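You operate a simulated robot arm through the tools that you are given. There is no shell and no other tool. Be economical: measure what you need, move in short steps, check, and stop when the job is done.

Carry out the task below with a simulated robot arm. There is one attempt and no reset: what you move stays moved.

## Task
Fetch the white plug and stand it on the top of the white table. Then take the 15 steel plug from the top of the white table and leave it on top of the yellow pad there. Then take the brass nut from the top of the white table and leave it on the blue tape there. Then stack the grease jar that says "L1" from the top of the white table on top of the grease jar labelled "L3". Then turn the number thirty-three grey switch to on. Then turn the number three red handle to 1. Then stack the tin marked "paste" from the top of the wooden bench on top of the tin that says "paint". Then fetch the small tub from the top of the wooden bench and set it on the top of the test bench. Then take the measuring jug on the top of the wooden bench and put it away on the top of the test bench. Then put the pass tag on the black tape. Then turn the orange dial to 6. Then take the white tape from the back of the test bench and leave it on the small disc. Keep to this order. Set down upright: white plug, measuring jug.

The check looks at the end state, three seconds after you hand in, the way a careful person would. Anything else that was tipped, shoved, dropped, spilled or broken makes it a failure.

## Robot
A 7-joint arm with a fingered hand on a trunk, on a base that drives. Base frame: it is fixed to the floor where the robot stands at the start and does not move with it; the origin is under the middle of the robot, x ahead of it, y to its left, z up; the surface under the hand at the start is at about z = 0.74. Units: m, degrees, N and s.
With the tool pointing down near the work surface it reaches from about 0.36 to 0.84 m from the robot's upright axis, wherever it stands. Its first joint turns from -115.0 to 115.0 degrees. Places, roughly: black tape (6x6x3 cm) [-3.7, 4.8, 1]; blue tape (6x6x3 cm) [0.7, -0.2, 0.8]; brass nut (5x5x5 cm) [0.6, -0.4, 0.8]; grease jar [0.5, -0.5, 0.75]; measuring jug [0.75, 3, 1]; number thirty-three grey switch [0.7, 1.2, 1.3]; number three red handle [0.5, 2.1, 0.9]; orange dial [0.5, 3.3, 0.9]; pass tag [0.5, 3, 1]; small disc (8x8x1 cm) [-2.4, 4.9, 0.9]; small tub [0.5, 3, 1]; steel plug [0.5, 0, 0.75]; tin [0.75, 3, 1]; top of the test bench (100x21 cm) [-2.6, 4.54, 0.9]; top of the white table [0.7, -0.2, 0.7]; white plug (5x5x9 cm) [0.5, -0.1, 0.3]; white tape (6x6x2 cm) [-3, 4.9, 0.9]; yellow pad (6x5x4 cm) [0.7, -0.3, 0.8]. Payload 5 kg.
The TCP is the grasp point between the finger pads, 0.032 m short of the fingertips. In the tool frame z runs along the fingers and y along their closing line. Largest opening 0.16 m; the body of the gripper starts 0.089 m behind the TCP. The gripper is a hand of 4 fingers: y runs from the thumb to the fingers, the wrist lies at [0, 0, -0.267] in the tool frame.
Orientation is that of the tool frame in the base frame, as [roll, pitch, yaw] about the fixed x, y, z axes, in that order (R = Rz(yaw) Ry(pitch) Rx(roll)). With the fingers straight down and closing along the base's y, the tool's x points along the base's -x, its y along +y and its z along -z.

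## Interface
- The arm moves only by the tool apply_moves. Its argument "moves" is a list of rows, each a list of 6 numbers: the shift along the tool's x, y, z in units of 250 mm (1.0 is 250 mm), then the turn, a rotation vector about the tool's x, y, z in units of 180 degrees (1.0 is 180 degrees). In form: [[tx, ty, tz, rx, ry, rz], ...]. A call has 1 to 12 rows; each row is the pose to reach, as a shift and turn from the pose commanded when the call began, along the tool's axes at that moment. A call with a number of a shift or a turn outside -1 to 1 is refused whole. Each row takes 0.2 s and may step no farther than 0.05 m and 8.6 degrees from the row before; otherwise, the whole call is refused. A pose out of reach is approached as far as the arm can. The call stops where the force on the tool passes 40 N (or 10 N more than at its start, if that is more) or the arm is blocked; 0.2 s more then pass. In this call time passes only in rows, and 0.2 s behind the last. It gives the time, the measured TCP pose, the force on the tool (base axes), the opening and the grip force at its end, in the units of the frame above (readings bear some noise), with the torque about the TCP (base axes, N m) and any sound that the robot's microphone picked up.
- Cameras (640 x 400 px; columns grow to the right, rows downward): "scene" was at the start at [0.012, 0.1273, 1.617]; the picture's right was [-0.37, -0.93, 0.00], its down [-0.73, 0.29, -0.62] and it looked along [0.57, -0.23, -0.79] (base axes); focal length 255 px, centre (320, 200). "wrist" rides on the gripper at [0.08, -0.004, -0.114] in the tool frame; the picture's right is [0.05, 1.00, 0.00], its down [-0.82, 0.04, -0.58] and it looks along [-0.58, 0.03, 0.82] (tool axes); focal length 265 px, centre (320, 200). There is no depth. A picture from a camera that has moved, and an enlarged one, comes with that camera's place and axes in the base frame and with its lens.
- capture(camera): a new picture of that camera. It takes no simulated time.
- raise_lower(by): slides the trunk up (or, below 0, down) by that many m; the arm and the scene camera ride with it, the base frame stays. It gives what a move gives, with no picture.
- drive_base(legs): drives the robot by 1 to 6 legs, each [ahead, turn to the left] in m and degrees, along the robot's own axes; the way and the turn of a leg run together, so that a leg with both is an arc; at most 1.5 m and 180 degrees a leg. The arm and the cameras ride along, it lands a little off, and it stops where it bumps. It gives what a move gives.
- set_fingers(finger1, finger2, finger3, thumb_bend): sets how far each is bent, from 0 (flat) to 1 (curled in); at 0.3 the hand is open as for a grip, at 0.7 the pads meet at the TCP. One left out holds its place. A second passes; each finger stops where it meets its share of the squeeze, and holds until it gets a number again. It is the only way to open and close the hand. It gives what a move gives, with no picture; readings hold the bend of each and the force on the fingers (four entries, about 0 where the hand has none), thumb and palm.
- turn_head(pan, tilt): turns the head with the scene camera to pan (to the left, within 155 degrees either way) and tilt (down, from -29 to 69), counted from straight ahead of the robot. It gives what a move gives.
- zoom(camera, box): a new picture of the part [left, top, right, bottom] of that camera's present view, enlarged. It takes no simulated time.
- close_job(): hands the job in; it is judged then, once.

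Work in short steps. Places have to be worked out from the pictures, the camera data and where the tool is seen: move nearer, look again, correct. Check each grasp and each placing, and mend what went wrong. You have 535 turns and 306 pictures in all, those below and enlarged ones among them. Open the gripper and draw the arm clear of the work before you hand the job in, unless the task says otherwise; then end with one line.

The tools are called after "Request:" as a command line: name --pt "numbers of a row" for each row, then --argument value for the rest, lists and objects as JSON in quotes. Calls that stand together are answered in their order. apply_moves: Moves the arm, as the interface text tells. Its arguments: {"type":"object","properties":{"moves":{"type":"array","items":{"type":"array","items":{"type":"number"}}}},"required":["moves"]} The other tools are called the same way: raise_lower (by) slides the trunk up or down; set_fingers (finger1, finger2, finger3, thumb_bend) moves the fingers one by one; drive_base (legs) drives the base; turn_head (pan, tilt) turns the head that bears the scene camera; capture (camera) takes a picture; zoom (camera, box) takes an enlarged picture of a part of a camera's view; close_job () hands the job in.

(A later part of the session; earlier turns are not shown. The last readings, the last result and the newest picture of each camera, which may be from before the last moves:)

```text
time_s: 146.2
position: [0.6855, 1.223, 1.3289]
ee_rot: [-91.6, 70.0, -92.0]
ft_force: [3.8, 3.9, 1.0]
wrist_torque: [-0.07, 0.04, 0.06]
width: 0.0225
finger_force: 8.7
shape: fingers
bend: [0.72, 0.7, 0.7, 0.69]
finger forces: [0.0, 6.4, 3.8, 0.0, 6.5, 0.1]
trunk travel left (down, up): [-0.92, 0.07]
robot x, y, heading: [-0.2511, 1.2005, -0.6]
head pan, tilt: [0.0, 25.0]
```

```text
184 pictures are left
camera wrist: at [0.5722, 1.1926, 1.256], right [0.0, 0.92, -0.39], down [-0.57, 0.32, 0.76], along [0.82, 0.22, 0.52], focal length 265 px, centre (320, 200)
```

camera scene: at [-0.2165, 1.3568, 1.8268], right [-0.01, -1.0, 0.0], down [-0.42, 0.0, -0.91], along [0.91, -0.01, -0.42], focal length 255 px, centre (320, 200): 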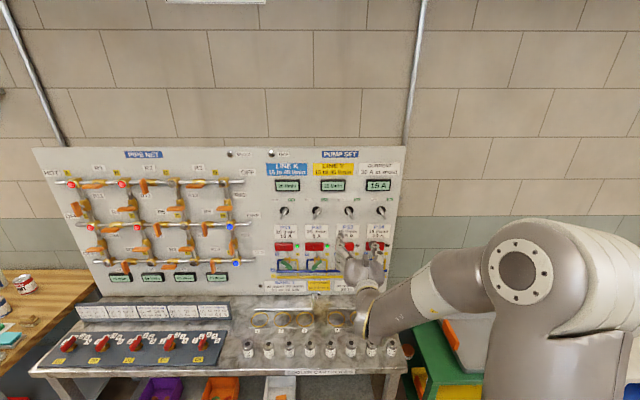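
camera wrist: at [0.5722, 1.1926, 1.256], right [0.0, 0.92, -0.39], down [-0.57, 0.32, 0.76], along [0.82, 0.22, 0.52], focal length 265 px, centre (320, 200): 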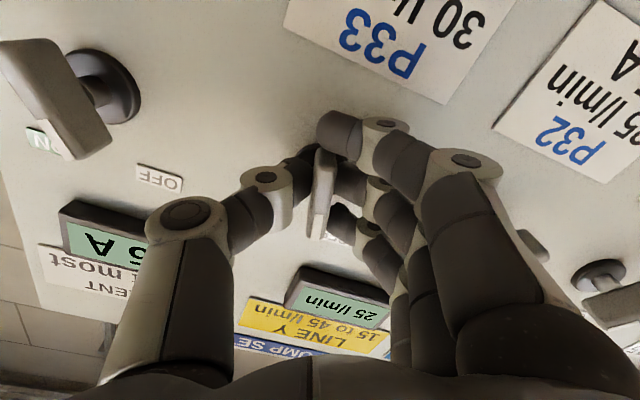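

The bar is clamped. I turn the hand clockwise about its own axis.

Request:
apply_moves --pt "0 0 0 0 0 0.045" --pt "0 0 0 0 0 0.09" --pt "0 0 0 0 0 0.135" --pt "0 0 0 0 0 0.18" --pt "0 0 0 0 0 0.225" --pt "0 0 0 0 0 0.27"

Request:
capture --camera "wrist"

Request:
zoom --camera "scene" --box '[270, 170, 430, 290]'

```text
time_s: 147.7
position: [0.6853, 1.2268, 1.328]
ee_rot: [91.3, 61.3, 90.7]
ft_force: [-2.5, 12.2, -1.9]
wrist_torque: [-0.34, -0.01, 0.31]
width: 0.0215
finger_force: 9.7
shape: fingers
bend: [0.72, 0.7, 0.7, 0.7]
finger forces: [0.1, 7.1, 7.9, 0.0, 4.9, 0.0]
trunk travel left (down, up): [-0.92, 0.07]
robot x, y, heading: [-0.2547, 1.2003, -0.3]
head pan, tilt: [0.0, 25.0]
```

```text
183 pictures are left
camera wrist: at [0.5728, 1.262, 1.2576], right [0.01, 0.9, 0.43], down [-0.57, -0.35, 0.74], along [0.82, -0.26, 0.51], focal length 265 px, centre (320, 200)
```

wrist: 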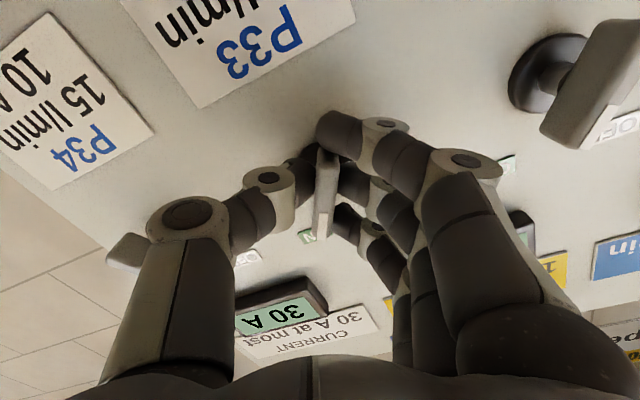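

```text
3.33 times, centred on (350, 230) of scene
camera zoom: at [-0.2176, 1.3583, 1.8266], right [-0.01, -1.0, 0.0], down [-0.42, 0.0, -0.91], along [0.91, -0.01, -0.42], focal length 850 px, centre (220, 100)
```

zoom: 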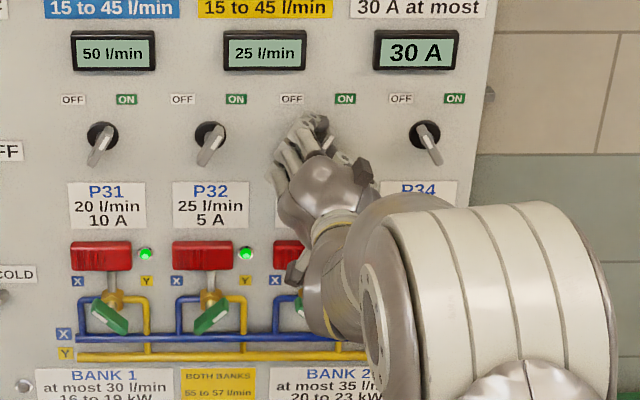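

The ammeter went to 30 A, so P33 switched on. I turn a few degrees more to reach its stop, then check.

Request:
apply_moves --pt "0 0 0 0 0 0.03" --pt "0 0 0 0 0 0.06"

```text
time_s: 148.2
position: [0.6863, 1.228, 1.3287]
ee_rot: [90.9, 50.7, 90.3]
ft_force: [-5.4, 15.9, -2.5]
wrist_torque: [-0.6, -0.02, 0.39]
width: 0.0217
finger_force: 14.2
shape: fingers
bend: [0.72, 0.7, 0.7, 0.69]
finger forces: [0.6, 8.8, 11.2, 0.1, 7.2, 0.1]
trunk travel left (down, up): [-0.92, 0.07]
robot x, y, heading: [-0.2489, 1.2024, -0.8]
head pan, tilt: [0.0, 25.0]
```

I open the hand and back off straight to inspect the bar.

Request:
set_fingers --finger1 0.5 --finger2 0.5 --finger3 0.5 --thumb_bend 0.5

Request:
apply_moves --pt "0 0 -0.15 0 0 0" --pt "0 0 -0.33 0 0 0" --pt "0 0 -0.5 0 0 0" --pt "0 0 -0.68 0 0 0" --pt "0 0 -0.85 0 0 0"

Request:
zoom --camera "scene" --box '[270, 170, 430, 290]'

Request:
capture --camera "wrist"

```text
time_s: 149.2
position: [0.6862, 1.2231, 1.329]
ee_rot: [90.9, 50.5, 90.1]
ft_force: [0.4, -0.5, -0.3]
wrist_torque: [0.01, 0.02, -0.01]
width: 0.0906
finger_force: 0.1
shape: fingers
bend: [0.5, 0.5, 0.5, 0.5]
finger forces: [0.0, 0.0, 0.0, 0.0, 0.0, 0.0]
trunk travel left (down, up): [-0.92, 0.07]
robot x, y, heading: [-0.2487, 1.1997, -0.6]
head pan, tilt: [0.0, 25.0]
```

```text
time_s: 150.4
position: [0.4707, 1.2227, 1.3303]
ee_rot: [90.8, 50.5, 89.9]
ft_force: [-0.8, 0.7, -0.1]
wrist_torque: [0.0, 0.0, 0.0]
width: 0.0906
finger_force: 0.0
shape: fingers
bend: [0.5, 0.5, 0.5, 0.5]
finger forces: [0.1, 0.0, 0.0, 0.1, 0.0, 0.0]
trunk travel left (down, up): [-0.92, 0.07]
robot x, y, heading: [-0.2518, 1.2054, -0.7]
head pan, tilt: [0.0, 25.0]
```

```text
3.33 times, centred on (350, 230) of scene
camera zoom: at [-0.2193, 1.3556, 1.827], right [-0.01, -1.0, 0.0], down [-0.42, 0.0, -0.91], along [0.91, -0.01, -0.42], focal length 850 px, centre (220, 100)
```

zoom: 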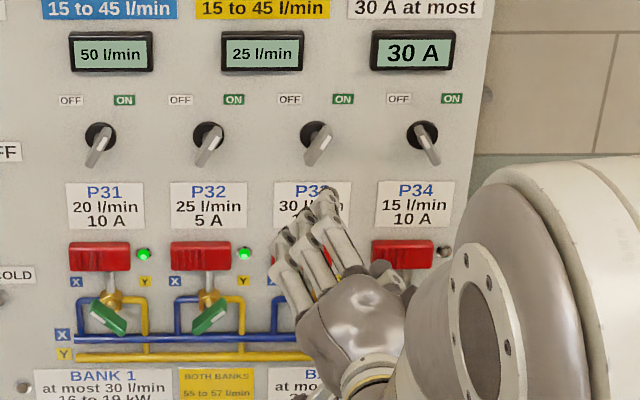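

```text
180 pictures are left
camera wrist: at [0.3581, 1.2713, 1.2668], right [0.01, 0.8, 0.6], down [-0.58, -0.48, 0.66], along [0.82, -0.35, 0.46], focal length 265 px, centre (320, 200)
```

wrist: 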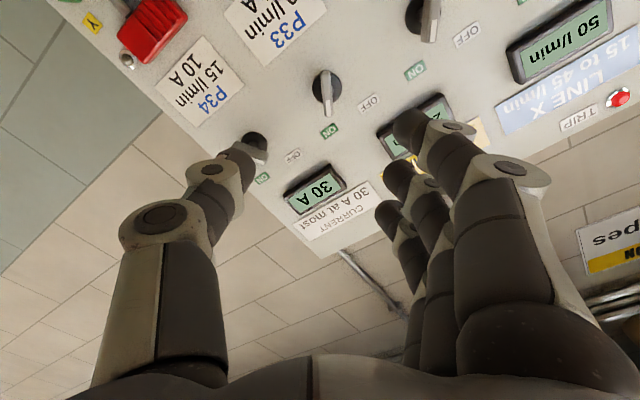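

P33 now stands like P31 and P32: on. I unwind the hand to pointing down while drawing it back.

Request:
apply_moves --pt "0 0 0 0 0 -0.045" --pt "0 0 0 0 0 -0.09" --pt "0 0 0 0 0 -0.135" --pt "0 0 0 0 0 -0.18" --pt "0 0 0 0 0 -0.219"

Request:
apply_moves --pt "0 0 -0.05 0 0.045 0" --pt "0 0 -0.1 0 0.09 0" --pt "0 0 -0.15 0 0.135 0" --pt "0 0 -0.2 0 0.18 0" --pt "0 0 -0.25 0 0.225 0" --pt "0 0 -0.3 0 0.27 0" --pt "0 0 -0.35 0 0.315 0" --pt "0 0 -0.4 0 0.36 0" --pt "0 0 -0.45 0 0.405 0" --pt "0 0 -0.5 0 0.45 0" --pt "0 0 -0.5 0 0.497 0"

Request:
capture --camera "scene"

```text
time_s: 151.7
position: [0.4734, 1.2254, 1.33]
ee_rot: [-170.5, 89.5, -171.1]
ft_force: [-0.5, 0.3, 0.5]
wrist_torque: [0.03, 0.0, -0.04]
width: 0.0908
finger_force: 0.1
shape: fingers
bend: [0.5, 0.5, 0.5, 0.5]
finger forces: [0.1, 0.0, 0.1, 0.1, 0.0, 0.0]
trunk travel left (down, up): [-0.92, 0.07]
robot x, y, heading: [-0.2558, 1.1994, -0.6]
head pan, tilt: [0.0, 25.0]
```

```text
time_s: 154.1
position: [0.3501, 1.2259, 1.3317]
ee_rot: [180.0, -0.2, 179.5]
ft_force: [1.5, -0.5, -0.2]
wrist_torque: [-0.05, 0.03, -0.01]
width: 0.0914
finger_force: 0.1
shape: fingers
bend: [0.5, 0.5, 0.5, 0.5]
finger forces: [0.0, 0.0, 0.0, 0.1, 0.1, 0.0]
trunk travel left (down, up): [-0.92, 0.07]
robot x, y, heading: [-0.2501, 1.2013, -0.7]
head pan, tilt: [0.0, 25.0]
```

```text
179 pictures are left
camera scene: at [-0.2148, 1.356, 1.8268], right [-0.01, -1.0, 0.0], down [-0.42, 0.0, -0.91], along [0.91, -0.01, -0.42], focal length 255 px, centre (320, 200)
```

scene: 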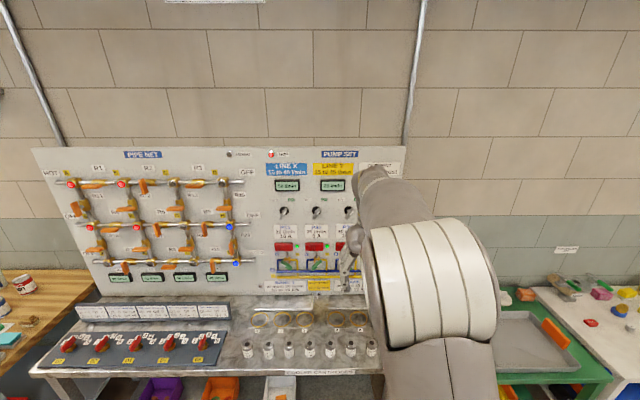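

Let me check the panel's lamps once after the switch.

Request:
zoom --camera "scene" --box '[220, 140, 380, 280]'

```text
2.86 times, centred on (300, 210) of scene
camera zoom: at [-0.2148, 1.356, 1.8268], right [-0.01, -1.0, 0.0], down [-0.42, 0.0, -0.91], along [0.91, -0.01, -0.42], focal length 729 px, centre (377, 171)
```

zoom: 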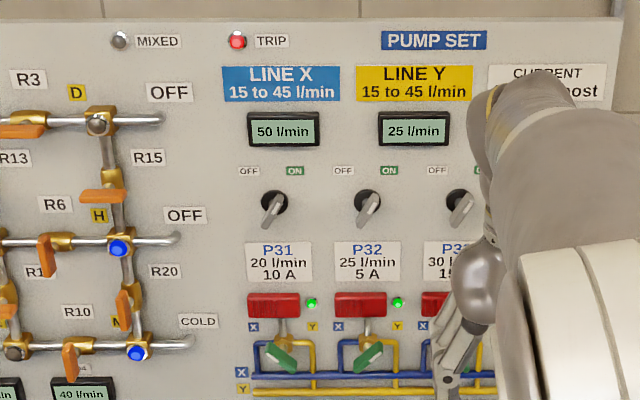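

The trip lamp came on because line X now reads 50 l/min; that follows from the requested switch, and I leave other controls alone. Now I drive along to D3, the number three red handle.

Request:
drive_base --legs '[[0, 90], [0.85, 0], [0, -90]]'

Request:
turn_head --pan 0 --tilt 50

Request:
capture --camera "scene"

Request:
capture --camera "wrist"

```text
time_s: 166.2
position: [0.3605, 2.0803, 1.3315]
ee_rot: [180.0, 0.0, 179.1]
ft_force: [-0.7, -1.5, 0.3]
wrist_torque: [0.01, 0.0, -0.03]
width: 0.0912
finger_force: 0.1
shape: fingers
bend: [0.5, 0.5, 0.5, 0.5]
finger forces: [0.0, 0.0, 0.0, 0.1, 0.0, 0.0]
trunk travel left (down, up): [-0.92, 0.07]
robot x, y, heading: [-0.2386, 2.0592, -1.1]
head pan, tilt: [0.0, 25.0]
```

```text
time_s: 167.1
position: [0.3613, 2.0792, 1.331]
ee_rot: [-180.0, 0.0, 179.0]
ft_force: [0.1, -0.6, -0.6]
wrist_torque: [0.02, 0.02, -0.01]
width: 0.0912
finger_force: 0.1
shape: fingers
bend: [0.5, 0.5, 0.5, 0.5]
finger forces: [0.1, 0.0, 0.1, 0.0, 0.0, 0.0]
trunk travel left (down, up): [-0.92, 0.07]
robot x, y, heading: [-0.2412, 2.0603, -1.0]
head pan, tilt: [0.0, 50.0]
```

```text
177 pictures are left
camera scene: at [-0.2196, 2.2125, 1.7895], right [-0.02, -1.0, 0.0], down [-0.77, 0.01, -0.64], along [0.64, -0.01, -0.77], focal length 255 px, centre (320, 200)
```

scene: 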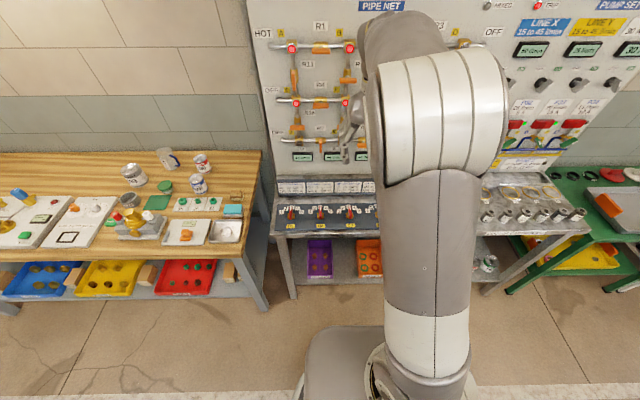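

```text
176 pictures are left
camera wrist: at [0.2816, 2.0758, 1.4465], right [-0.04, 1.0, 0.0], down [0.82, 0.03, 0.58], along [0.58, 0.02, -0.82], focal length 265 px, centre (320, 200)
```

wrist: 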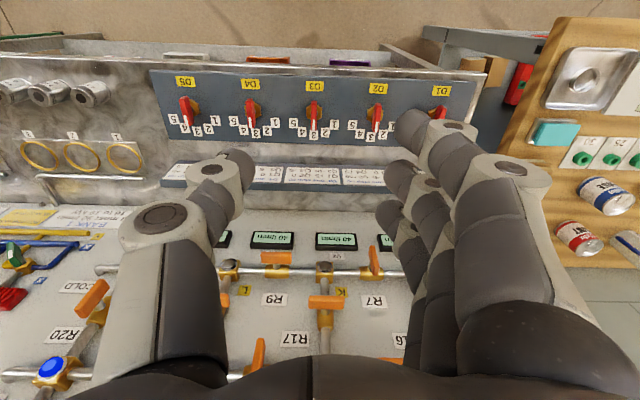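

Request:
zoom --camera "wrist" --box '[215, 70, 415, 195]'

Request:
zoom --camera "scene" --box '[270, 170, 390, 245]'

```text
3.20 times, centred on (315, 132) of wrist
camera zoom: at [0.2816, 2.0758, 1.4465], right [-0.04, 1.0, 0.0], down [0.82, 0.03, 0.58], along [0.58, 0.02, -0.82], focal length 849 px, centre (336, 416)
```

zoom: 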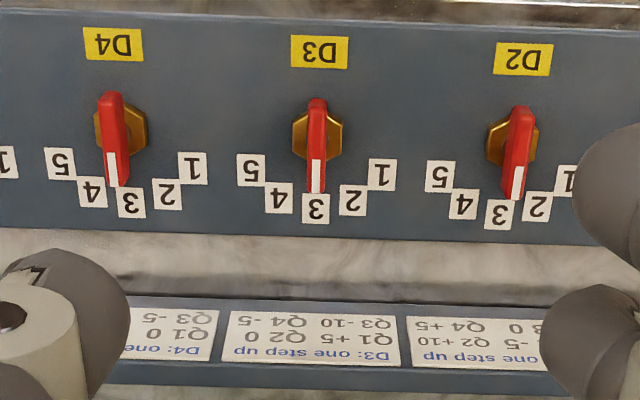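

```text
5.33 times, centred on (330, 208) of scene
camera zoom: at [-0.2196, 2.2125, 1.7895], right [-0.02, -1.0, 0.0], down [-0.77, 0.01, -0.64], along [0.64, -0.01, -0.77], focal length 1360 px, centre (267, 160)
```

zoom: 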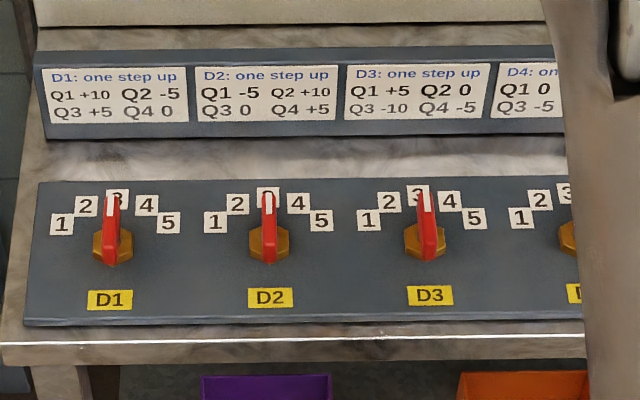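

D3 points at 3; 1 is 60° toward +y. I lower the trunk and move above the D3 handle for a closer look.

Request:
raise_lower --by -0.28

Request:
apply_moves --pt "-0.15 -0.015 0 0 0 0" --pt "-0.3 -0.03 0 0 0 0"

Request:
capture --camera "wrist"

Request:
zoom --camera "scene" --box '[270, 120, 430, 220]'

```text
time_s: 170.0
position: [0.3607, 2.0805, 1.0518]
ee_rot: [180.0, 0.0, 179.2]
ft_force: [0.0, 0.9, 0.2]
wrist_torque: [0.0, -0.01, -0.02]
width: 0.0913
finger_force: 0.1
shape: fingers
bend: [0.5, 0.5, 0.5, 0.5]
finger forces: [0.1, 0.1, 0.0, 0.1, 0.0, 0.0]
trunk travel left (down, up): [-0.64, 0.35]
robot x, y, heading: [-0.2406, 2.0543, -1.0]
head pan, tilt: [0.0, 50.0]
```

```text
time_s: 170.6
position: [0.4353, 2.0701, 1.0514]
ee_rot: [180.0, -0.1, 179.2]
ft_force: [-0.5, -0.2, -0.7]
wrist_torque: [-0.03, 0.02, 0.01]
width: 0.0911
finger_force: 0.0
shape: fingers
bend: [0.5, 0.5, 0.5, 0.5]
finger forces: [0.0, 0.0, 0.1, 0.0, 0.1, 0.0]
trunk travel left (down, up): [-0.64, 0.35]
robot x, y, heading: [-0.2423, 2.0588, -1.0]
head pan, tilt: [0.0, 50.0]
```

```text
173 pictures are left
camera wrist: at [0.3559, 2.0662, 1.1663], right [-0.04, 1.0, 0.0], down [0.82, 0.03, 0.58], along [0.58, 0.02, -0.82], focal length 265 px, centre (320, 200)
```

wrist: 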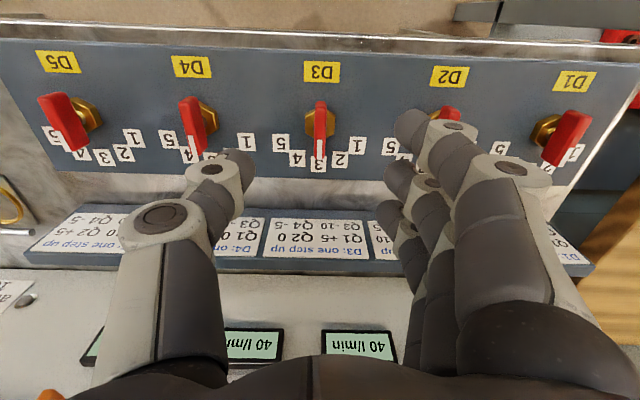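

```text
4.00 times, centred on (350, 170) of scene
camera zoom: at [-0.2187, 2.2123, 1.5094], right [-0.02, -1.0, 0.0], down [-0.77, 0.01, -0.64], along [0.64, -0.01, -0.77], focal length 1020 px, centre (200, 320)
```

zoom: 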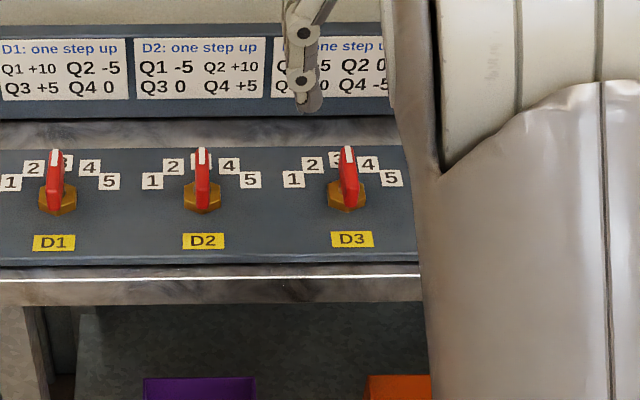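

The bar's centre is about (0.456, 2.071, 0.894). I move over it and down to z 0.93.

Request:
apply_moves --pt "-0.08 0.005 0.16 0 0 0" --pt "-0.08 0.005 0.32 0 0 0" --pt "-0.08 0.005 0.48 0 0 0"

Request:
capture --camera "wrist"

```text
time_s: 171.4
position: [0.4565, 2.0715, 0.9332]
ee_rot: [-180.0, 0.0, 179.1]
ft_force: [0.9, -0.1, 0.8]
wrist_torque: [-0.02, -0.02, 0.02]
width: 0.0911
finger_force: 0.0
shape: fingers
bend: [0.5, 0.5, 0.5, 0.5]
finger forces: [0.1, 0.1, 0.0, 0.0, 0.0, 0.0]
trunk travel left (down, up): [-0.64, 0.35]
robot x, y, heading: [-0.2422, 2.0596, -1.2]
head pan, tilt: [0.0, 50.0]
```

```text
171 pictures are left
camera wrist: at [0.3769, 2.0672, 1.0475], right [-0.04, 1.0, 0.0], down [0.82, 0.03, 0.58], along [0.58, 0.02, -0.82], focal length 265 px, centre (320, 200)
```

wrist: 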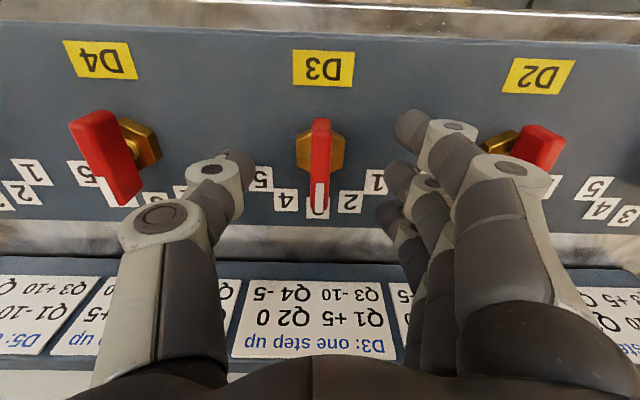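

Centred over the pivot at (0.457, 2.070). I descend to z 0.907 and close all fingers.

Request:
apply_moves --pt "0 -0.004 0.05 0 0 0" --pt "0 -0.004 0.1 0 0 0"

Request:
set_fingers --finger1 0.72 --finger2 0.72 --finger3 0.72 --thumb_bend 0.72

Request:
capture --camera "wrist"

```text
time_s: 172.0
position: [0.4556, 2.0723, 0.912]
ee_rot: [179.9, 0.4, 179.2]
ft_force: [-2.0, 0.2, 25.3]
wrist_torque: [-0.45, 0.41, -0.12]
width: 0.0917
finger_force: 12.3
shape: fingers
bend: [0.5, 0.5, 0.5, 0.5]
finger forces: [7.1, 2.0, 0.0, 0.1, 16.0, 0.1]
trunk travel left (down, up): [-0.64, 0.35]
robot x, y, heading: [-0.2406, 2.0579, -0.8]
head pan, tilt: [0.0, 50.0]
```

```text
time_s: 173.0
position: [0.4546, 2.0715, 0.9091]
ee_rot: [180.0, 0.1, 179.2]
ft_force: [1.0, 0.2, 16.6]
wrist_torque: [-0.54, -0.07, 0.02]
width: 0.0357
finger_force: 25.2
shape: fingers
bend: [0.7, 0.66, 0.7, 0.67]
finger forces: [3.9, 13.2, 4.2, 0.0, 29.2, 0.1]
trunk travel left (down, up): [-0.64, 0.35]
robot x, y, heading: [-0.2454, 2.06, -0.7]
head pan, tilt: [0.0, 50.0]
```

```text
170 pictures are left
camera wrist: at [0.3756, 2.0676, 1.023], right [-0.04, 1.0, 0.0], down [0.81, 0.03, 0.58], along [0.58, 0.02, -0.82], focal length 265 px, centre (320, 200)
```

wrist: 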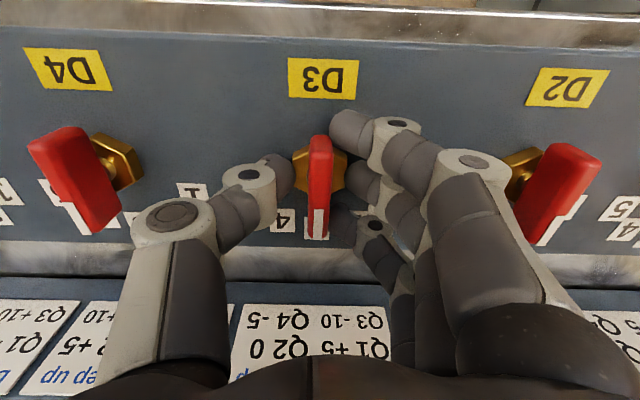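

The tips are pressing on the plate and hub. I rise 6 mm and then turn the hand 60° toward 1.

Request:
apply_moves --pt "0 0 -0.012 0 0 0" --pt "0 0 -0.024 0 0 0"

Request:
apply_moves --pt "0 0 0 0 0 -0.045" --pt "0 0 0 0 0 -0.09" --pt "0 0 0 0 0 -0.135" --pt "0 0 0 0 0 -0.18"

Request:
capture --camera "wrist"

```text
time_s: 173.6
position: [0.4542, 2.0723, 0.9106]
ee_rot: [179.8, -0.3, 179.2]
ft_force: [0.6, 1.9, -0.6]
wrist_torque: [-0.06, 0.05, 0.01]
width: 0.0346
finger_force: 13.0
shape: fingers
bend: [0.7, 0.67, 0.7, 0.67]
finger forces: [3.3, 7.3, 3.7, 0.0, 12.1, 0.1]
trunk travel left (down, up): [-0.64, 0.35]
robot x, y, heading: [-0.246, 2.0567, -0.9]
head pan, tilt: [0.0, 50.0]
```

```text
time_s: 174.6
position: [0.4542, 2.0736, 0.914]
ee_rot: [-179.9, 0.1, -148.4]
ft_force: [-10.4, 5.4, 10.0]
wrist_torque: [0.25, 0.28, -0.24]
width: 0.028
finger_force: 18.7
shape: fingers
bend: [0.71, 0.7, 0.71, 0.69]
finger forces: [5.6, 16.2, 3.2, 0.0, 12.2, 0.1]
trunk travel left (down, up): [-0.64, 0.35]
robot x, y, heading: [-0.2393, 2.0574, -0.8]
head pan, tilt: [0.0, 50.0]
```

```text
169 pictures are left
camera wrist: at [0.3891, 2.0257, 1.0281], right [-0.57, 0.82, 0.0], down [0.67, 0.46, 0.58], along [0.48, 0.33, -0.82], focal length 265 px, centre (320, 200)
```

wrist: 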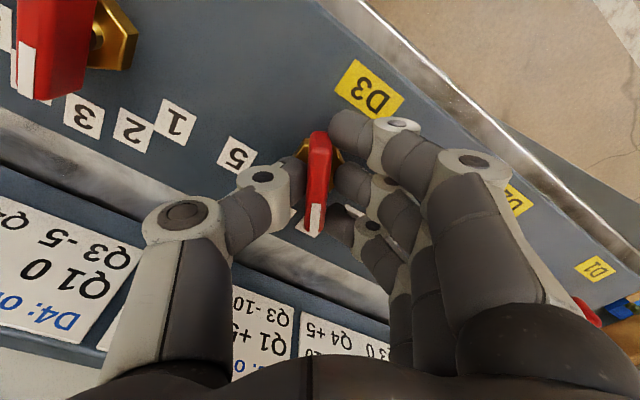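

The bar turns with the hand. I continue another 28°.

Request:
apply_moves --pt "0 0 0 0 0 -0.04" --pt "0 0 0 0 0 -0.08" --pt "0 0 0 0 0 -0.12" --pt "0 0 0 0 0 -0.155"

Request:
capture --camera "wrist"

Request:
zoom --camera "scene" --box '[270, 120, 430, 220]'

```text
time_s: 175.6
position: [0.4549, 2.0715, 0.9134]
ee_rot: [-180.0, 0.1, -120.6]
ft_force: [-9.7, 2.7, 6.5]
wrist_torque: [0.18, 0.38, -0.11]
width: 0.0278
finger_force: 16.1
shape: fingers
bend: [0.71, 0.7, 0.71, 0.69]
finger forces: [5.6, 14.3, 3.8, 0.1, 8.2, 0.0]
trunk travel left (down, up): [-0.64, 0.35]
robot x, y, heading: [-0.2429, 2.0569, -0.5]
head pan, tilt: [0.0, 50.0]
```

```text
168 pictures are left
camera wrist: at [0.4181, 1.9992, 1.0282], right [-0.89, 0.46, 0.0], down [0.38, 0.72, 0.58], along [0.27, 0.51, -0.82], focal length 265 px, centre (320, 200)
```

wrist: 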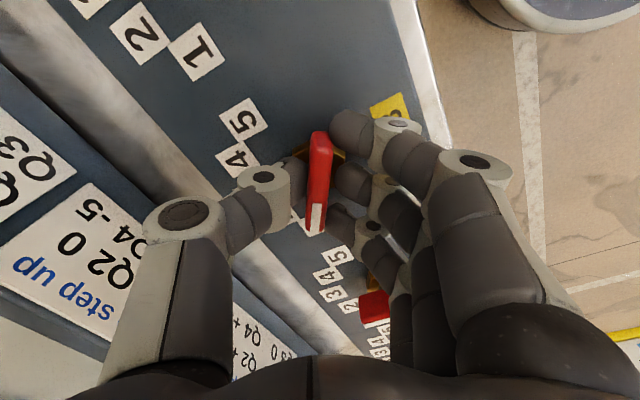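

```text
4.00 times, centred on (350, 170) of scene
camera zoom: at [-0.2214, 2.2126, 1.5094], right [-0.02, -1.0, 0.0], down [-0.77, 0.01, -0.64], along [0.64, -0.01, -0.77], focal length 1020 px, centre (200, 320)
```

zoom: 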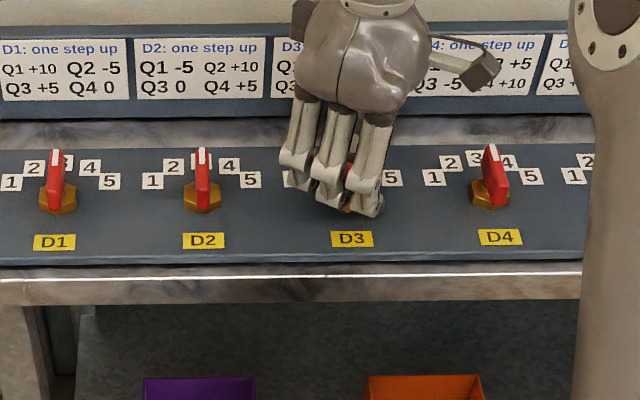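

Turned 60°. I open the hand and rise to read the handle.

Request:
set_fingers --finger1 0.5 --finger2 0.5 --finger3 0.5 --thumb_bend 0.5

Request:
raise_lower --by 0.12

Request:
capture --camera "wrist"

Request:
zoom --camera "scene" --box '[270, 140, 430, 240]'

```text
time_s: 176.6
position: [0.4555, 2.0721, 0.9134]
ee_rot: [-179.9, 0.0, -120.5]
ft_force: [-0.6, -0.7, 0.0]
wrist_torque: [-0.03, -0.02, -0.01]
width: 0.0908
finger_force: 0.0
shape: fingers
bend: [0.5, 0.5, 0.5, 0.5]
finger forces: [0.0, 0.1, 0.0, 0.0, 0.0, 0.1]
trunk travel left (down, up): [-0.64, 0.35]
robot x, y, heading: [-0.2402, 2.0604, -1.2]
head pan, tilt: [0.0, 50.0]
```

```text
time_s: 178.1
position: [0.4553, 2.0734, 1.0334]
ee_rot: [-179.9, 0.0, -120.7]
ft_force: [0.8, -0.4, 0.2]
wrist_torque: [0.03, -0.02, -0.03]
width: 0.091
finger_force: 0.0
shape: fingers
bend: [0.5, 0.5, 0.5, 0.5]
finger forces: [0.0, 0.0, 0.0, 0.0, 0.0, 0.0]
trunk travel left (down, up): [-0.76, 0.23]
robot x, y, heading: [-0.2406, 2.0597, -1.0]
head pan, tilt: [0.0, 50.0]
```

```text
166 pictures are left
camera wrist: at [0.4193, 1.9993, 1.1473], right [-0.89, 0.46, 0.0], down [0.38, 0.72, 0.58], along [0.27, 0.51, -0.82], focal length 265 px, centre (320, 200)
```

wrist: 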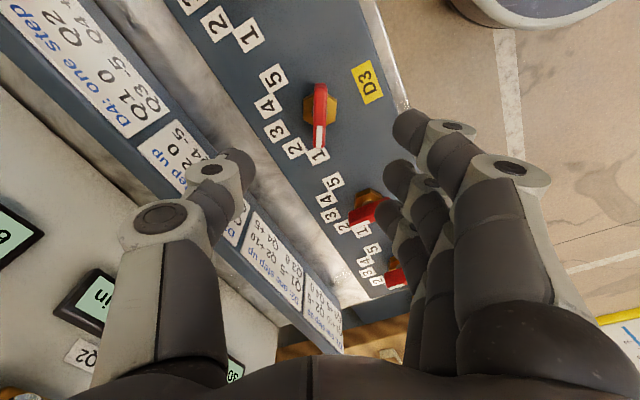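

```text
4.00 times, centred on (350, 190) of scene
camera zoom: at [-0.2195, 2.2125, 1.6294], right [-0.02, -1.0, 0.0], down [-0.77, 0.01, -0.64], along [0.64, -0.01, -0.77], focal length 1020 px, centre (200, 240)
```

zoom: 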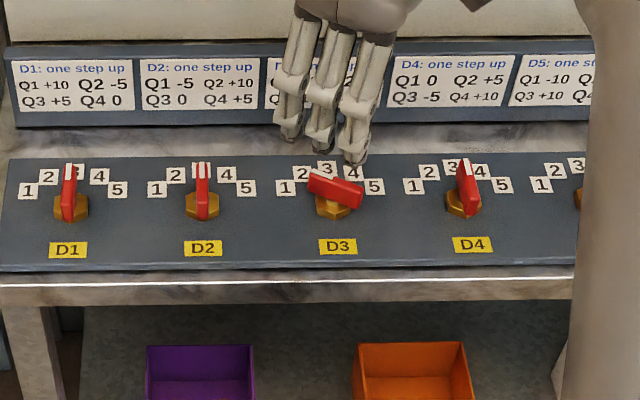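

D3 points at 1. I rise, unwind the hand, and drive on to the wooden bench.

Request:
raise_lower --by 0.22

Request:
apply_moves --pt "0 0 0 0 0 0.045" --pt "0 0 0 0 0 0.09" --pt "0 0 0 0 0 0.135" --pt "0 0 0 0 0 0.18" --pt "0 0 0 0 0 0.225" --pt "0 0 0 0 0 0.27" --pt "0 0 0 0 0 0.305" --pt "0 0 0 0 0 0.335"

Request:
drive_base --legs '[[0, 90], [0.95, 0], [0, -90]]'

Request:
capture --camera "scene"

Request:
capture --camera "wrist"

```text
time_s: 180.4
position: [0.4546, 2.0708, 1.2535]
ee_rot: [-179.9, 0.0, -120.6]
ft_force: [0.3, 0.8, 0.2]
wrist_torque: [-0.02, 0.01, 0.01]
width: 0.0907
finger_force: 0.0
shape: fingers
bend: [0.5, 0.5, 0.5, 0.5]
finger forces: [0.0, 0.1, 0.1, 0.1, 0.0, 0.0]
trunk travel left (down, up): [-0.98, 0.01]
robot x, y, heading: [-0.2424, 2.0585, -1.1]
head pan, tilt: [0.0, 50.0]
```

```text
time_s: 182.2
position: [0.4558, 2.0714, 1.2524]
ee_rot: [180.0, 0.0, 179.0]
ft_force: [0.9, -0.8, 0.1]
wrist_torque: [-0.03, -0.04, 0.02]
width: 0.0908
finger_force: 0.0
shape: fingers
bend: [0.5, 0.5, 0.5, 0.5]
finger forces: [0.0, 0.0, 0.1, 0.0, 0.0, 0.0]
trunk travel left (down, up): [-0.98, 0.01]
robot x, y, heading: [-0.2414, 2.0566, -0.9]
head pan, tilt: [0.0, 50.0]
```

```text
time_s: 194.9
position: [0.4375, 3.0592, 1.2533]
ee_rot: [179.9, 0.0, -179.0]
ft_force: [-0.2, -0.8, 0.9]
wrist_torque: [0.01, 0.01, -0.01]
width: 0.0908
finger_force: 0.2
shape: fingers
bend: [0.5, 0.5, 0.5, 0.5]
finger forces: [0.1, 0.0, 0.0, 0.1, 0.1, 0.0]
trunk travel left (down, up): [-0.98, 0.01]
robot x, y, heading: [-0.2578, 3.0222, 1.1]
head pan, tilt: [0.0, 50.0]
```

```text
164 pictures are left
camera scene: at [-0.2416, 3.1775, 1.8495], right [0.02, -1.0, 0.0], down [-0.77, -0.01, -0.64], along [0.64, 0.01, -0.77], focal length 255 px, centre (320, 200)
```

scene: 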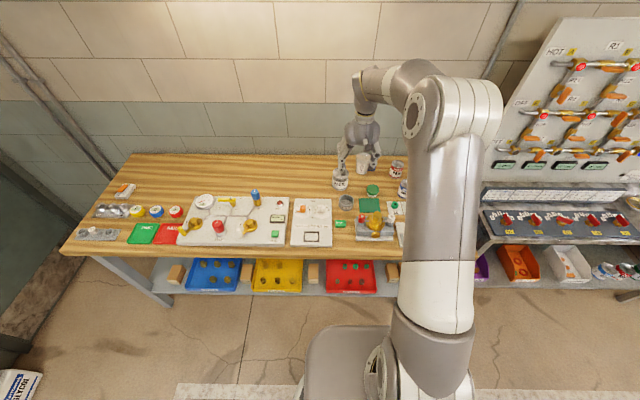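

```text
163 pictures are left
camera wrist: at [0.3589, 3.0518, 1.3674], right [-0.07, 1.0, 0.0], down [0.81, 0.06, 0.58], along [0.58, 0.04, -0.82], focal length 265 px, centre (320, 200)
```

wrist: 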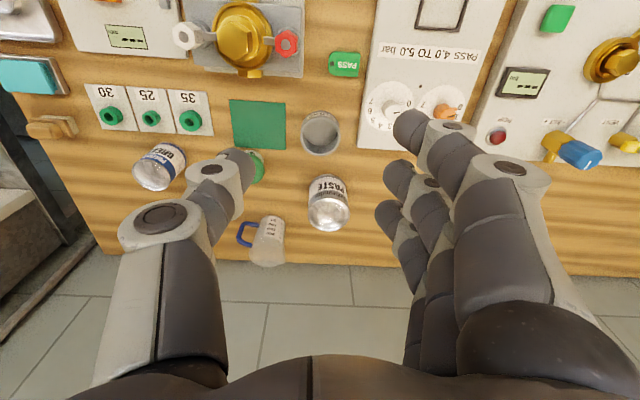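

Request:
zoom --camera "wrist" --box '[70, 40, 390, 270]'

Request:
zoom --camera "scene" --box '[290, 150, 418, 250]'

Request:
zoom --camera "scene" --box '[170, 180, 340, 260]'

```text
1.74 times, centred on (230, 155) of wrist
camera zoom: at [0.3589, 3.0518, 1.3674], right [-0.07, 1.0, 0.0], down [0.81, 0.06, 0.58], along [0.58, 0.04, -0.82], focal length 462 px, centre (476, 278)
```

zoom: 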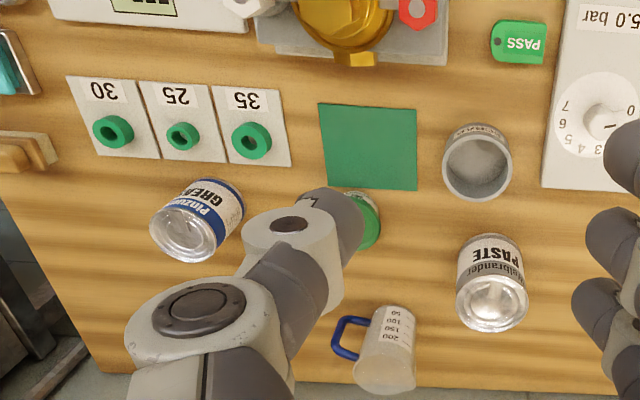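

```text
4.00 times, centred on (354, 200) of scene
camera zoom: at [-0.2416, 3.1775, 1.8495], right [0.02, -1.0, 0.0], down [-0.77, -0.01, -0.64], along [0.64, 0.01, -0.77], focal length 1020 px, centre (184, 200)
```

zoom: 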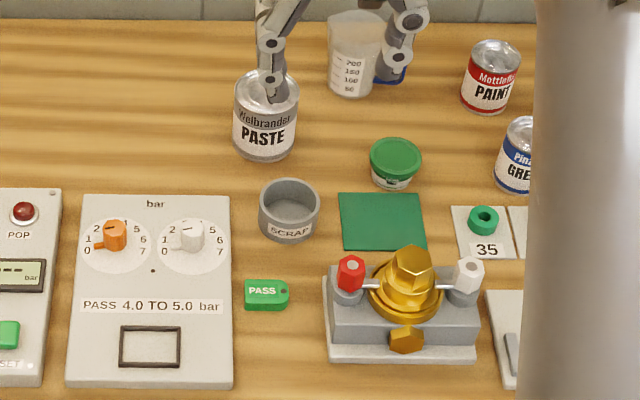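

```text
3.76 times, centred on (255, 220) of scene
camera zoom: at [-0.2416, 3.1775, 1.8495], right [0.02, -1.0, 0.0], down [-0.77, -0.01, -0.64], along [0.64, 0.01, -0.77], focal length 960 px, centre (565, 125)
```

zoom: 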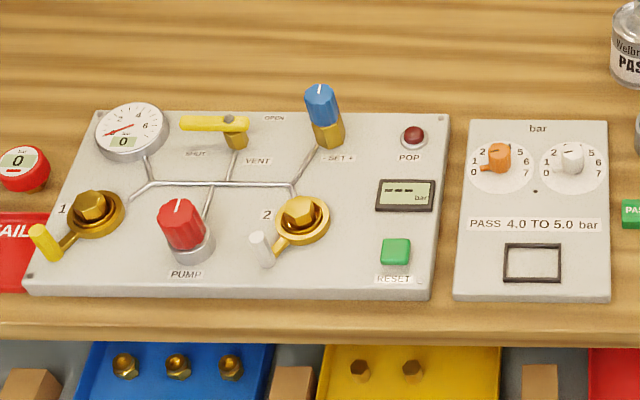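

I can identify everything on the bench: PASTE tin (0.646, 3.09, top 1.0), PAINT tin (~0.703, 2.81), jug, green-lidded small tub, PASS tag and orange dial. I shift the robot a little nearer and to the right.

Request:
drive_base --legs '[[0, -36], [0.17, 0], [0, 35]]'

Request:
turn_head --pan 5 --tilt 50

Request:
capture --camera "scene"

Request:
capture --camera "wrist"

```text
time_s: 199.8
position: [0.578, 2.9326, 1.252]
ee_rot: [-179.9, 0.0, 178.8]
ft_force: [0.0, 0.0, 0.6]
wrist_torque: [-0.04, -0.03, -0.05]
width: 0.0904
finger_force: 0.1
shape: fingers
bend: [0.5, 0.5, 0.5, 0.5]
finger forces: [0.1, 0.0, 0.1, 0.0, 0.0, 0.1]
trunk travel left (down, up): [-0.98, 0.01]
robot x, y, heading: [-0.12, 2.9214, -1.3]
head pan, tilt: [0.0, 50.0]
```

```text
time_s: 200.4
position: [0.5779, 2.9316, 1.2521]
ee_rot: [179.9, 0.0, 178.9]
ft_force: [-0.6, 0.3, -0.7]
wrist_torque: [-0.01, -0.01, 0.02]
width: 0.0908
finger_force: 0.0
shape: fingers
bend: [0.5, 0.5, 0.5, 0.5]
finger forces: [0.0, 0.1, 0.0, 0.0, 0.0, 0.1]
trunk travel left (down, up): [-0.98, 0.01]
robot x, y, heading: [-0.1189, 2.9214, -1.4]
head pan, tilt: [5.0, 50.0]
```

```text
159 pictures are left
camera scene: at [-0.0959, 3.0833, 1.8494], right [0.07, -1.0, 0.0], down [-0.76, -0.05, -0.64], along [0.64, 0.04, -0.77], focal length 255 px, centre (320, 200)
```

scene: 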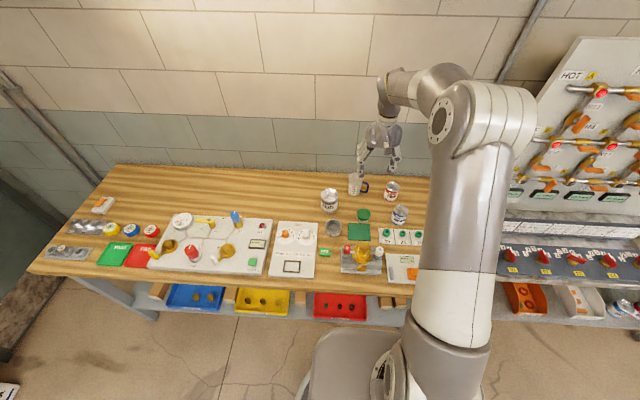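

```text
158 pictures are left
camera wrist: at [0.4995, 2.9286, 1.3674], right [-0.03, 1.0, 0.0], down [0.82, 0.03, 0.58], along [0.58, 0.02, -0.82], focal length 265 px, centre (320, 200)
```

wrist: 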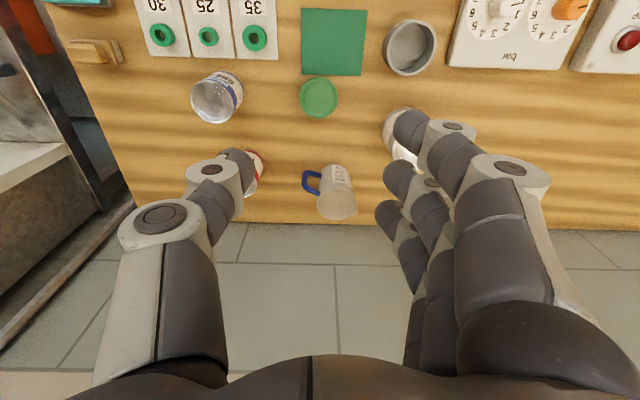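

Request:
zoom --camera "scene" --box '[300, 150, 428, 240]'

```text
4.44 times, centred on (364, 195) of scene
camera zoom: at [-0.0959, 3.0833, 1.8494], right [0.07, -1.0, 0.0], down [-0.76, -0.05, -0.64], along [0.64, 0.04, -0.77], focal length 1133 px, centre (124, 222)
```

zoom: 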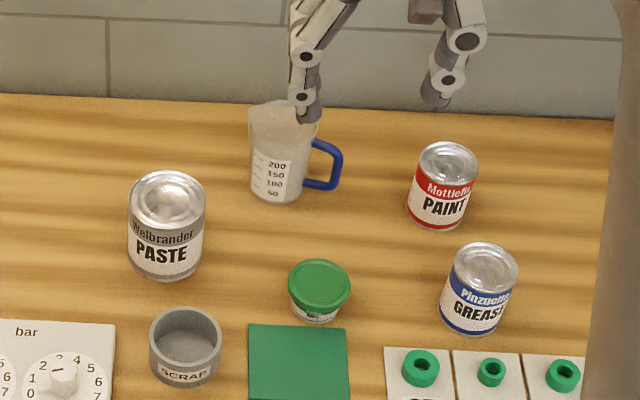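

PASTE is at (0.644, 3.087), PAINT at (0.72, 2.80) with its top at about 0.995. I open the hand to 0.115, lean it 20° and move above PASTE.

Request:
set_fingers --finger1 0.42 --finger2 0.44 --finger3 0.42 --thumb_bend 0.44

Request:
apply_moves --pt "-0.038 0.125 0.08 0 -0.022 0" --pt "-0.075 0.25 0.16 0 -0.044 0" --pt "-0.113 0.375 0.24 0 -0.067 0" --pt "-0.15 0.5 0.32 0 -0.089 0" --pt "-0.188 0.625 0.4 0 -0.111 0"

Request:
capture --camera "wrist"

```text
time_s: 201.4
position: [0.5787, 2.9327, 1.2537]
ee_rot: [179.9, 0.1, 178.7]
ft_force: [-0.6, -0.5, -0.2]
wrist_torque: [0.0, 0.0, -0.01]
width: 0.1185
finger_force: 0.1
shape: fingers
bend: [0.42, 0.44, 0.42, 0.44]
finger forces: [0.1, 0.1, 0.1, 0.0, 0.0, 0.1]
trunk travel left (down, up): [-0.98, 0.01]
robot x, y, heading: [-0.1195, 2.9239, -1.2]
head pan, tilt: [5.0, 50.0]
```

```text
time_s: 202.7
position: [0.6318, 3.0879, 1.1531]
ee_rot: [180.0, 20.1, 178.8]
ft_force: [-0.1, 0.7, -0.1]
wrist_torque: [-0.01, 0.02, -0.03]
width: 0.1187
finger_force: 0.1
shape: fingers
bend: [0.42, 0.44, 0.42, 0.44]
finger forces: [0.0, 0.0, 0.0, 0.0, 0.1, 0.1]
trunk travel left (down, up): [-0.98, 0.01]
robot x, y, heading: [-0.117, 2.9217, -1.1]
head pan, tilt: [5.0, 50.0]
```

```text
156 pictures are left
camera wrist: at [0.5176, 3.0854, 1.2327], right [-0.03, 1.0, -0.02], down [0.57, 0.03, 0.82], along [0.82, 0.01, -0.57], focal length 265 px, centre (320, 200)
```

wrist: 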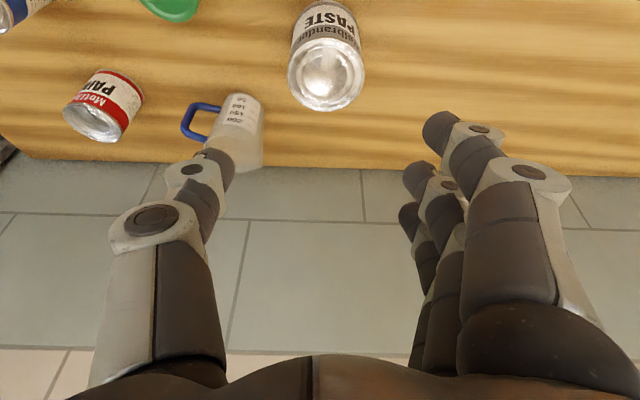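

PASTE sits centred between thumb and fingers. I descend to z 0.972 around it.

Request:
apply_moves --pt "0.047 0 0.176 0 0 0" --pt "0.094 0 0.351 0 0 0" --pt "0.141 0 0.527 0 0 0" --pt "0.188 0 0.7 0 0 0"

Request:
capture --camera "wrist"

Request:
zoom --camera "scene" --box '[290, 150, 418, 240]'

```text
time_s: 203.7
position: [0.6474, 3.0884, 0.9742]
ee_rot: [179.9, 20.0, 178.9]
ft_force: [-0.2, 0.0, 0.4]
wrist_torque: [0.01, 0.02, -0.04]
width: 0.1189
finger_force: 0.1
shape: fingers
bend: [0.42, 0.44, 0.42, 0.44]
finger forces: [0.1, 0.0, 0.1, 0.0, 0.0, 0.0]
trunk travel left (down, up): [-0.98, 0.01]
robot x, y, heading: [-0.1162, 2.9239, -1.2]
head pan, tilt: [5.0, 50.0]
```

```text
155 pictures are left
camera wrist: at [0.5345, 3.0854, 1.0533], right [-0.03, 1.0, -0.02], down [0.57, 0.03, 0.82], along [0.82, 0.01, -0.57], focal length 265 px, centre (320, 200)
```

wrist: 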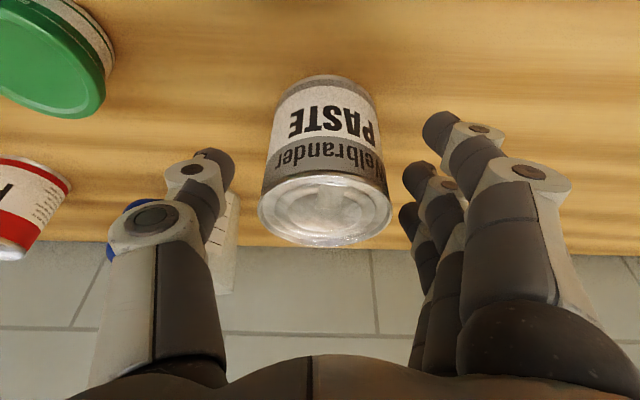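

```text
4.44 times, centred on (354, 195) of scene
camera zoom: at [-0.095, 3.0839, 1.8495], right [0.07, -1.0, 0.0], down [-0.76, -0.05, -0.64], along [0.64, 0.04, -0.77], focal length 1133 px, centre (169, 222)
```

zoom: 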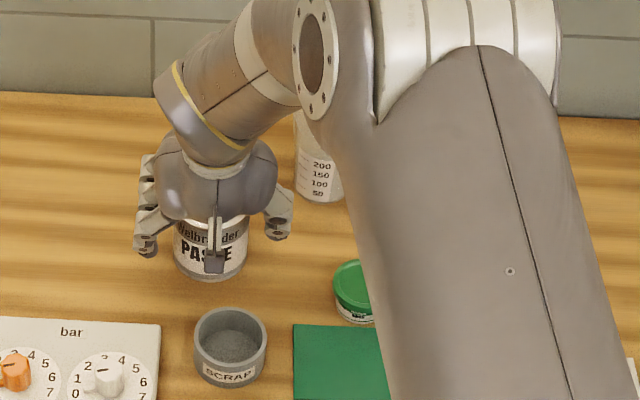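

Triangulating again, the bench top is about z 0.887, with PASTE at (0.672, 3.087), top 0.966, and PAINT at (0.749, 2.797). I go a bit farther in and lower.

Request:
apply_moves --pt "-0.048 0 0.06 0 0 0" --pt "-0.048 0 0.12 0 0 0" --pt "-0.048 -0.002 0.162 0 0 0"

Request:
set_fingers --finger2 0.7 --thumb_bend 0.7

Request:
capture --camera "wrist"

```text
time_s: 204.4
position: [0.6713, 3.0875, 0.9382]
ee_rot: [179.9, 19.9, 178.9]
ft_force: [0.0, 0.4, -0.5]
wrist_torque: [0.02, -0.02, 0.01]
width: 0.1187
finger_force: 0.1
shape: fingers
bend: [0.42, 0.44, 0.42, 0.44]
finger forces: [0.0, 0.1, 0.0, 0.0, 0.1, 0.0]
trunk travel left (down, up): [-0.98, 0.01]
robot x, y, heading: [-0.1222, 2.9207, -1.2]
head pan, tilt: [5.0, 50.0]
```

```text
time_s: 205.4
position: [0.6709, 3.0871, 0.9392]
ee_rot: [179.9, 20.0, 178.8]
ft_force: [0.2, -0.4, 1.2]
wrist_torque: [-0.06, -0.01, 0.03]
width: 0.0899
finger_force: 17.0
shape: fingers
bend: [0.42, 0.46, 0.42, 0.64]
finger forces: [0.0, 17.1, 0.0, 0.1, 17.4, 0.0]
trunk travel left (down, up): [-0.98, 0.01]
robot x, y, heading: [-0.1189, 2.922, -1.3]
head pan, tilt: [5.0, 50.0]
```

```text
153 pictures are left
camera wrist: at [0.5574, 3.0842, 1.019], right [-0.03, 1.0, -0.02], down [0.57, 0.03, 0.82], along [0.82, 0.01, -0.57], focal length 265 px, centre (320, 200)
```

wrist: 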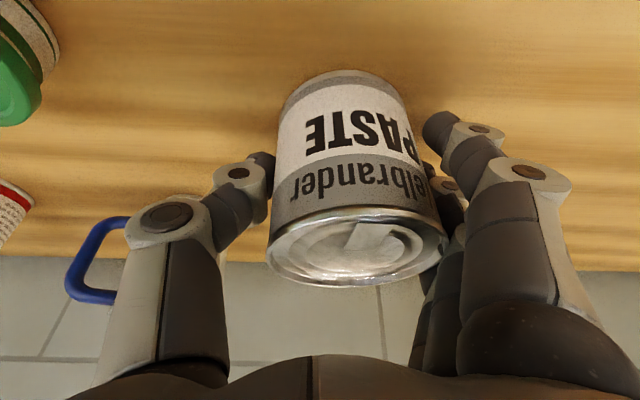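

Gripped at 17 N. I lift high enough to pass over the jug.

Request:
apply_moves --pt "-0.03 0 -0.08 0 0 0" --pt "-0.085 0 -0.235 0 0 0" --pt "-0.145 0 -0.4 0 0 0" --pt "-0.205 0 -0.565 0 0 0" --pt "-0.26 0 -0.715 0 0 0"

Request:
capture --camera "wrist"

Request:
zoom --camera "scene" --box '[290, 110, 450, 230]'

```text
time_s: 206.7
position: [0.671, 3.086, 1.1319]
ee_rot: [179.9, 19.9, 178.8]
ft_force: [-0.2, 0.8, -4.3]
wrist_torque: [-0.02, -0.03, 0.01]
width: 0.0898
finger_force: 17.1
shape: fingers
bend: [0.42, 0.46, 0.42, 0.64]
finger forces: [0.0, 17.2, 0.1, 0.0, 17.5, 0.0]
trunk travel left (down, up): [-0.98, 0.01]
robot x, y, heading: [-0.1193, 2.9209, -1.0]
head pan, tilt: [5.0, 50.0]
```

```text
152 pictures are left
camera wrist: at [0.5565, 3.0831, 1.2104], right [-0.03, 1.0, -0.02], down [0.57, 0.03, 0.82], along [0.82, 0.01, -0.57], focal length 265 px, centre (320, 200)
```

wrist: 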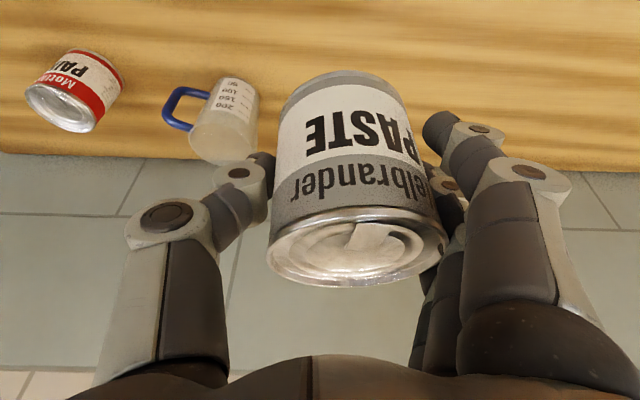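

```text
3.33 times, centred on (370, 170) of scene
camera zoom: at [-0.0967, 3.0836, 1.8493], right [0.07, -1.0, 0.0], down [-0.76, -0.05, -0.64], along [0.64, 0.04, -0.77], focal length 850 px, centre (153, 300)
```

zoom: 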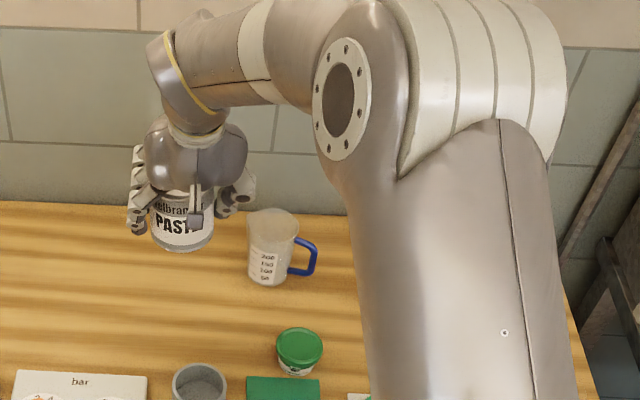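

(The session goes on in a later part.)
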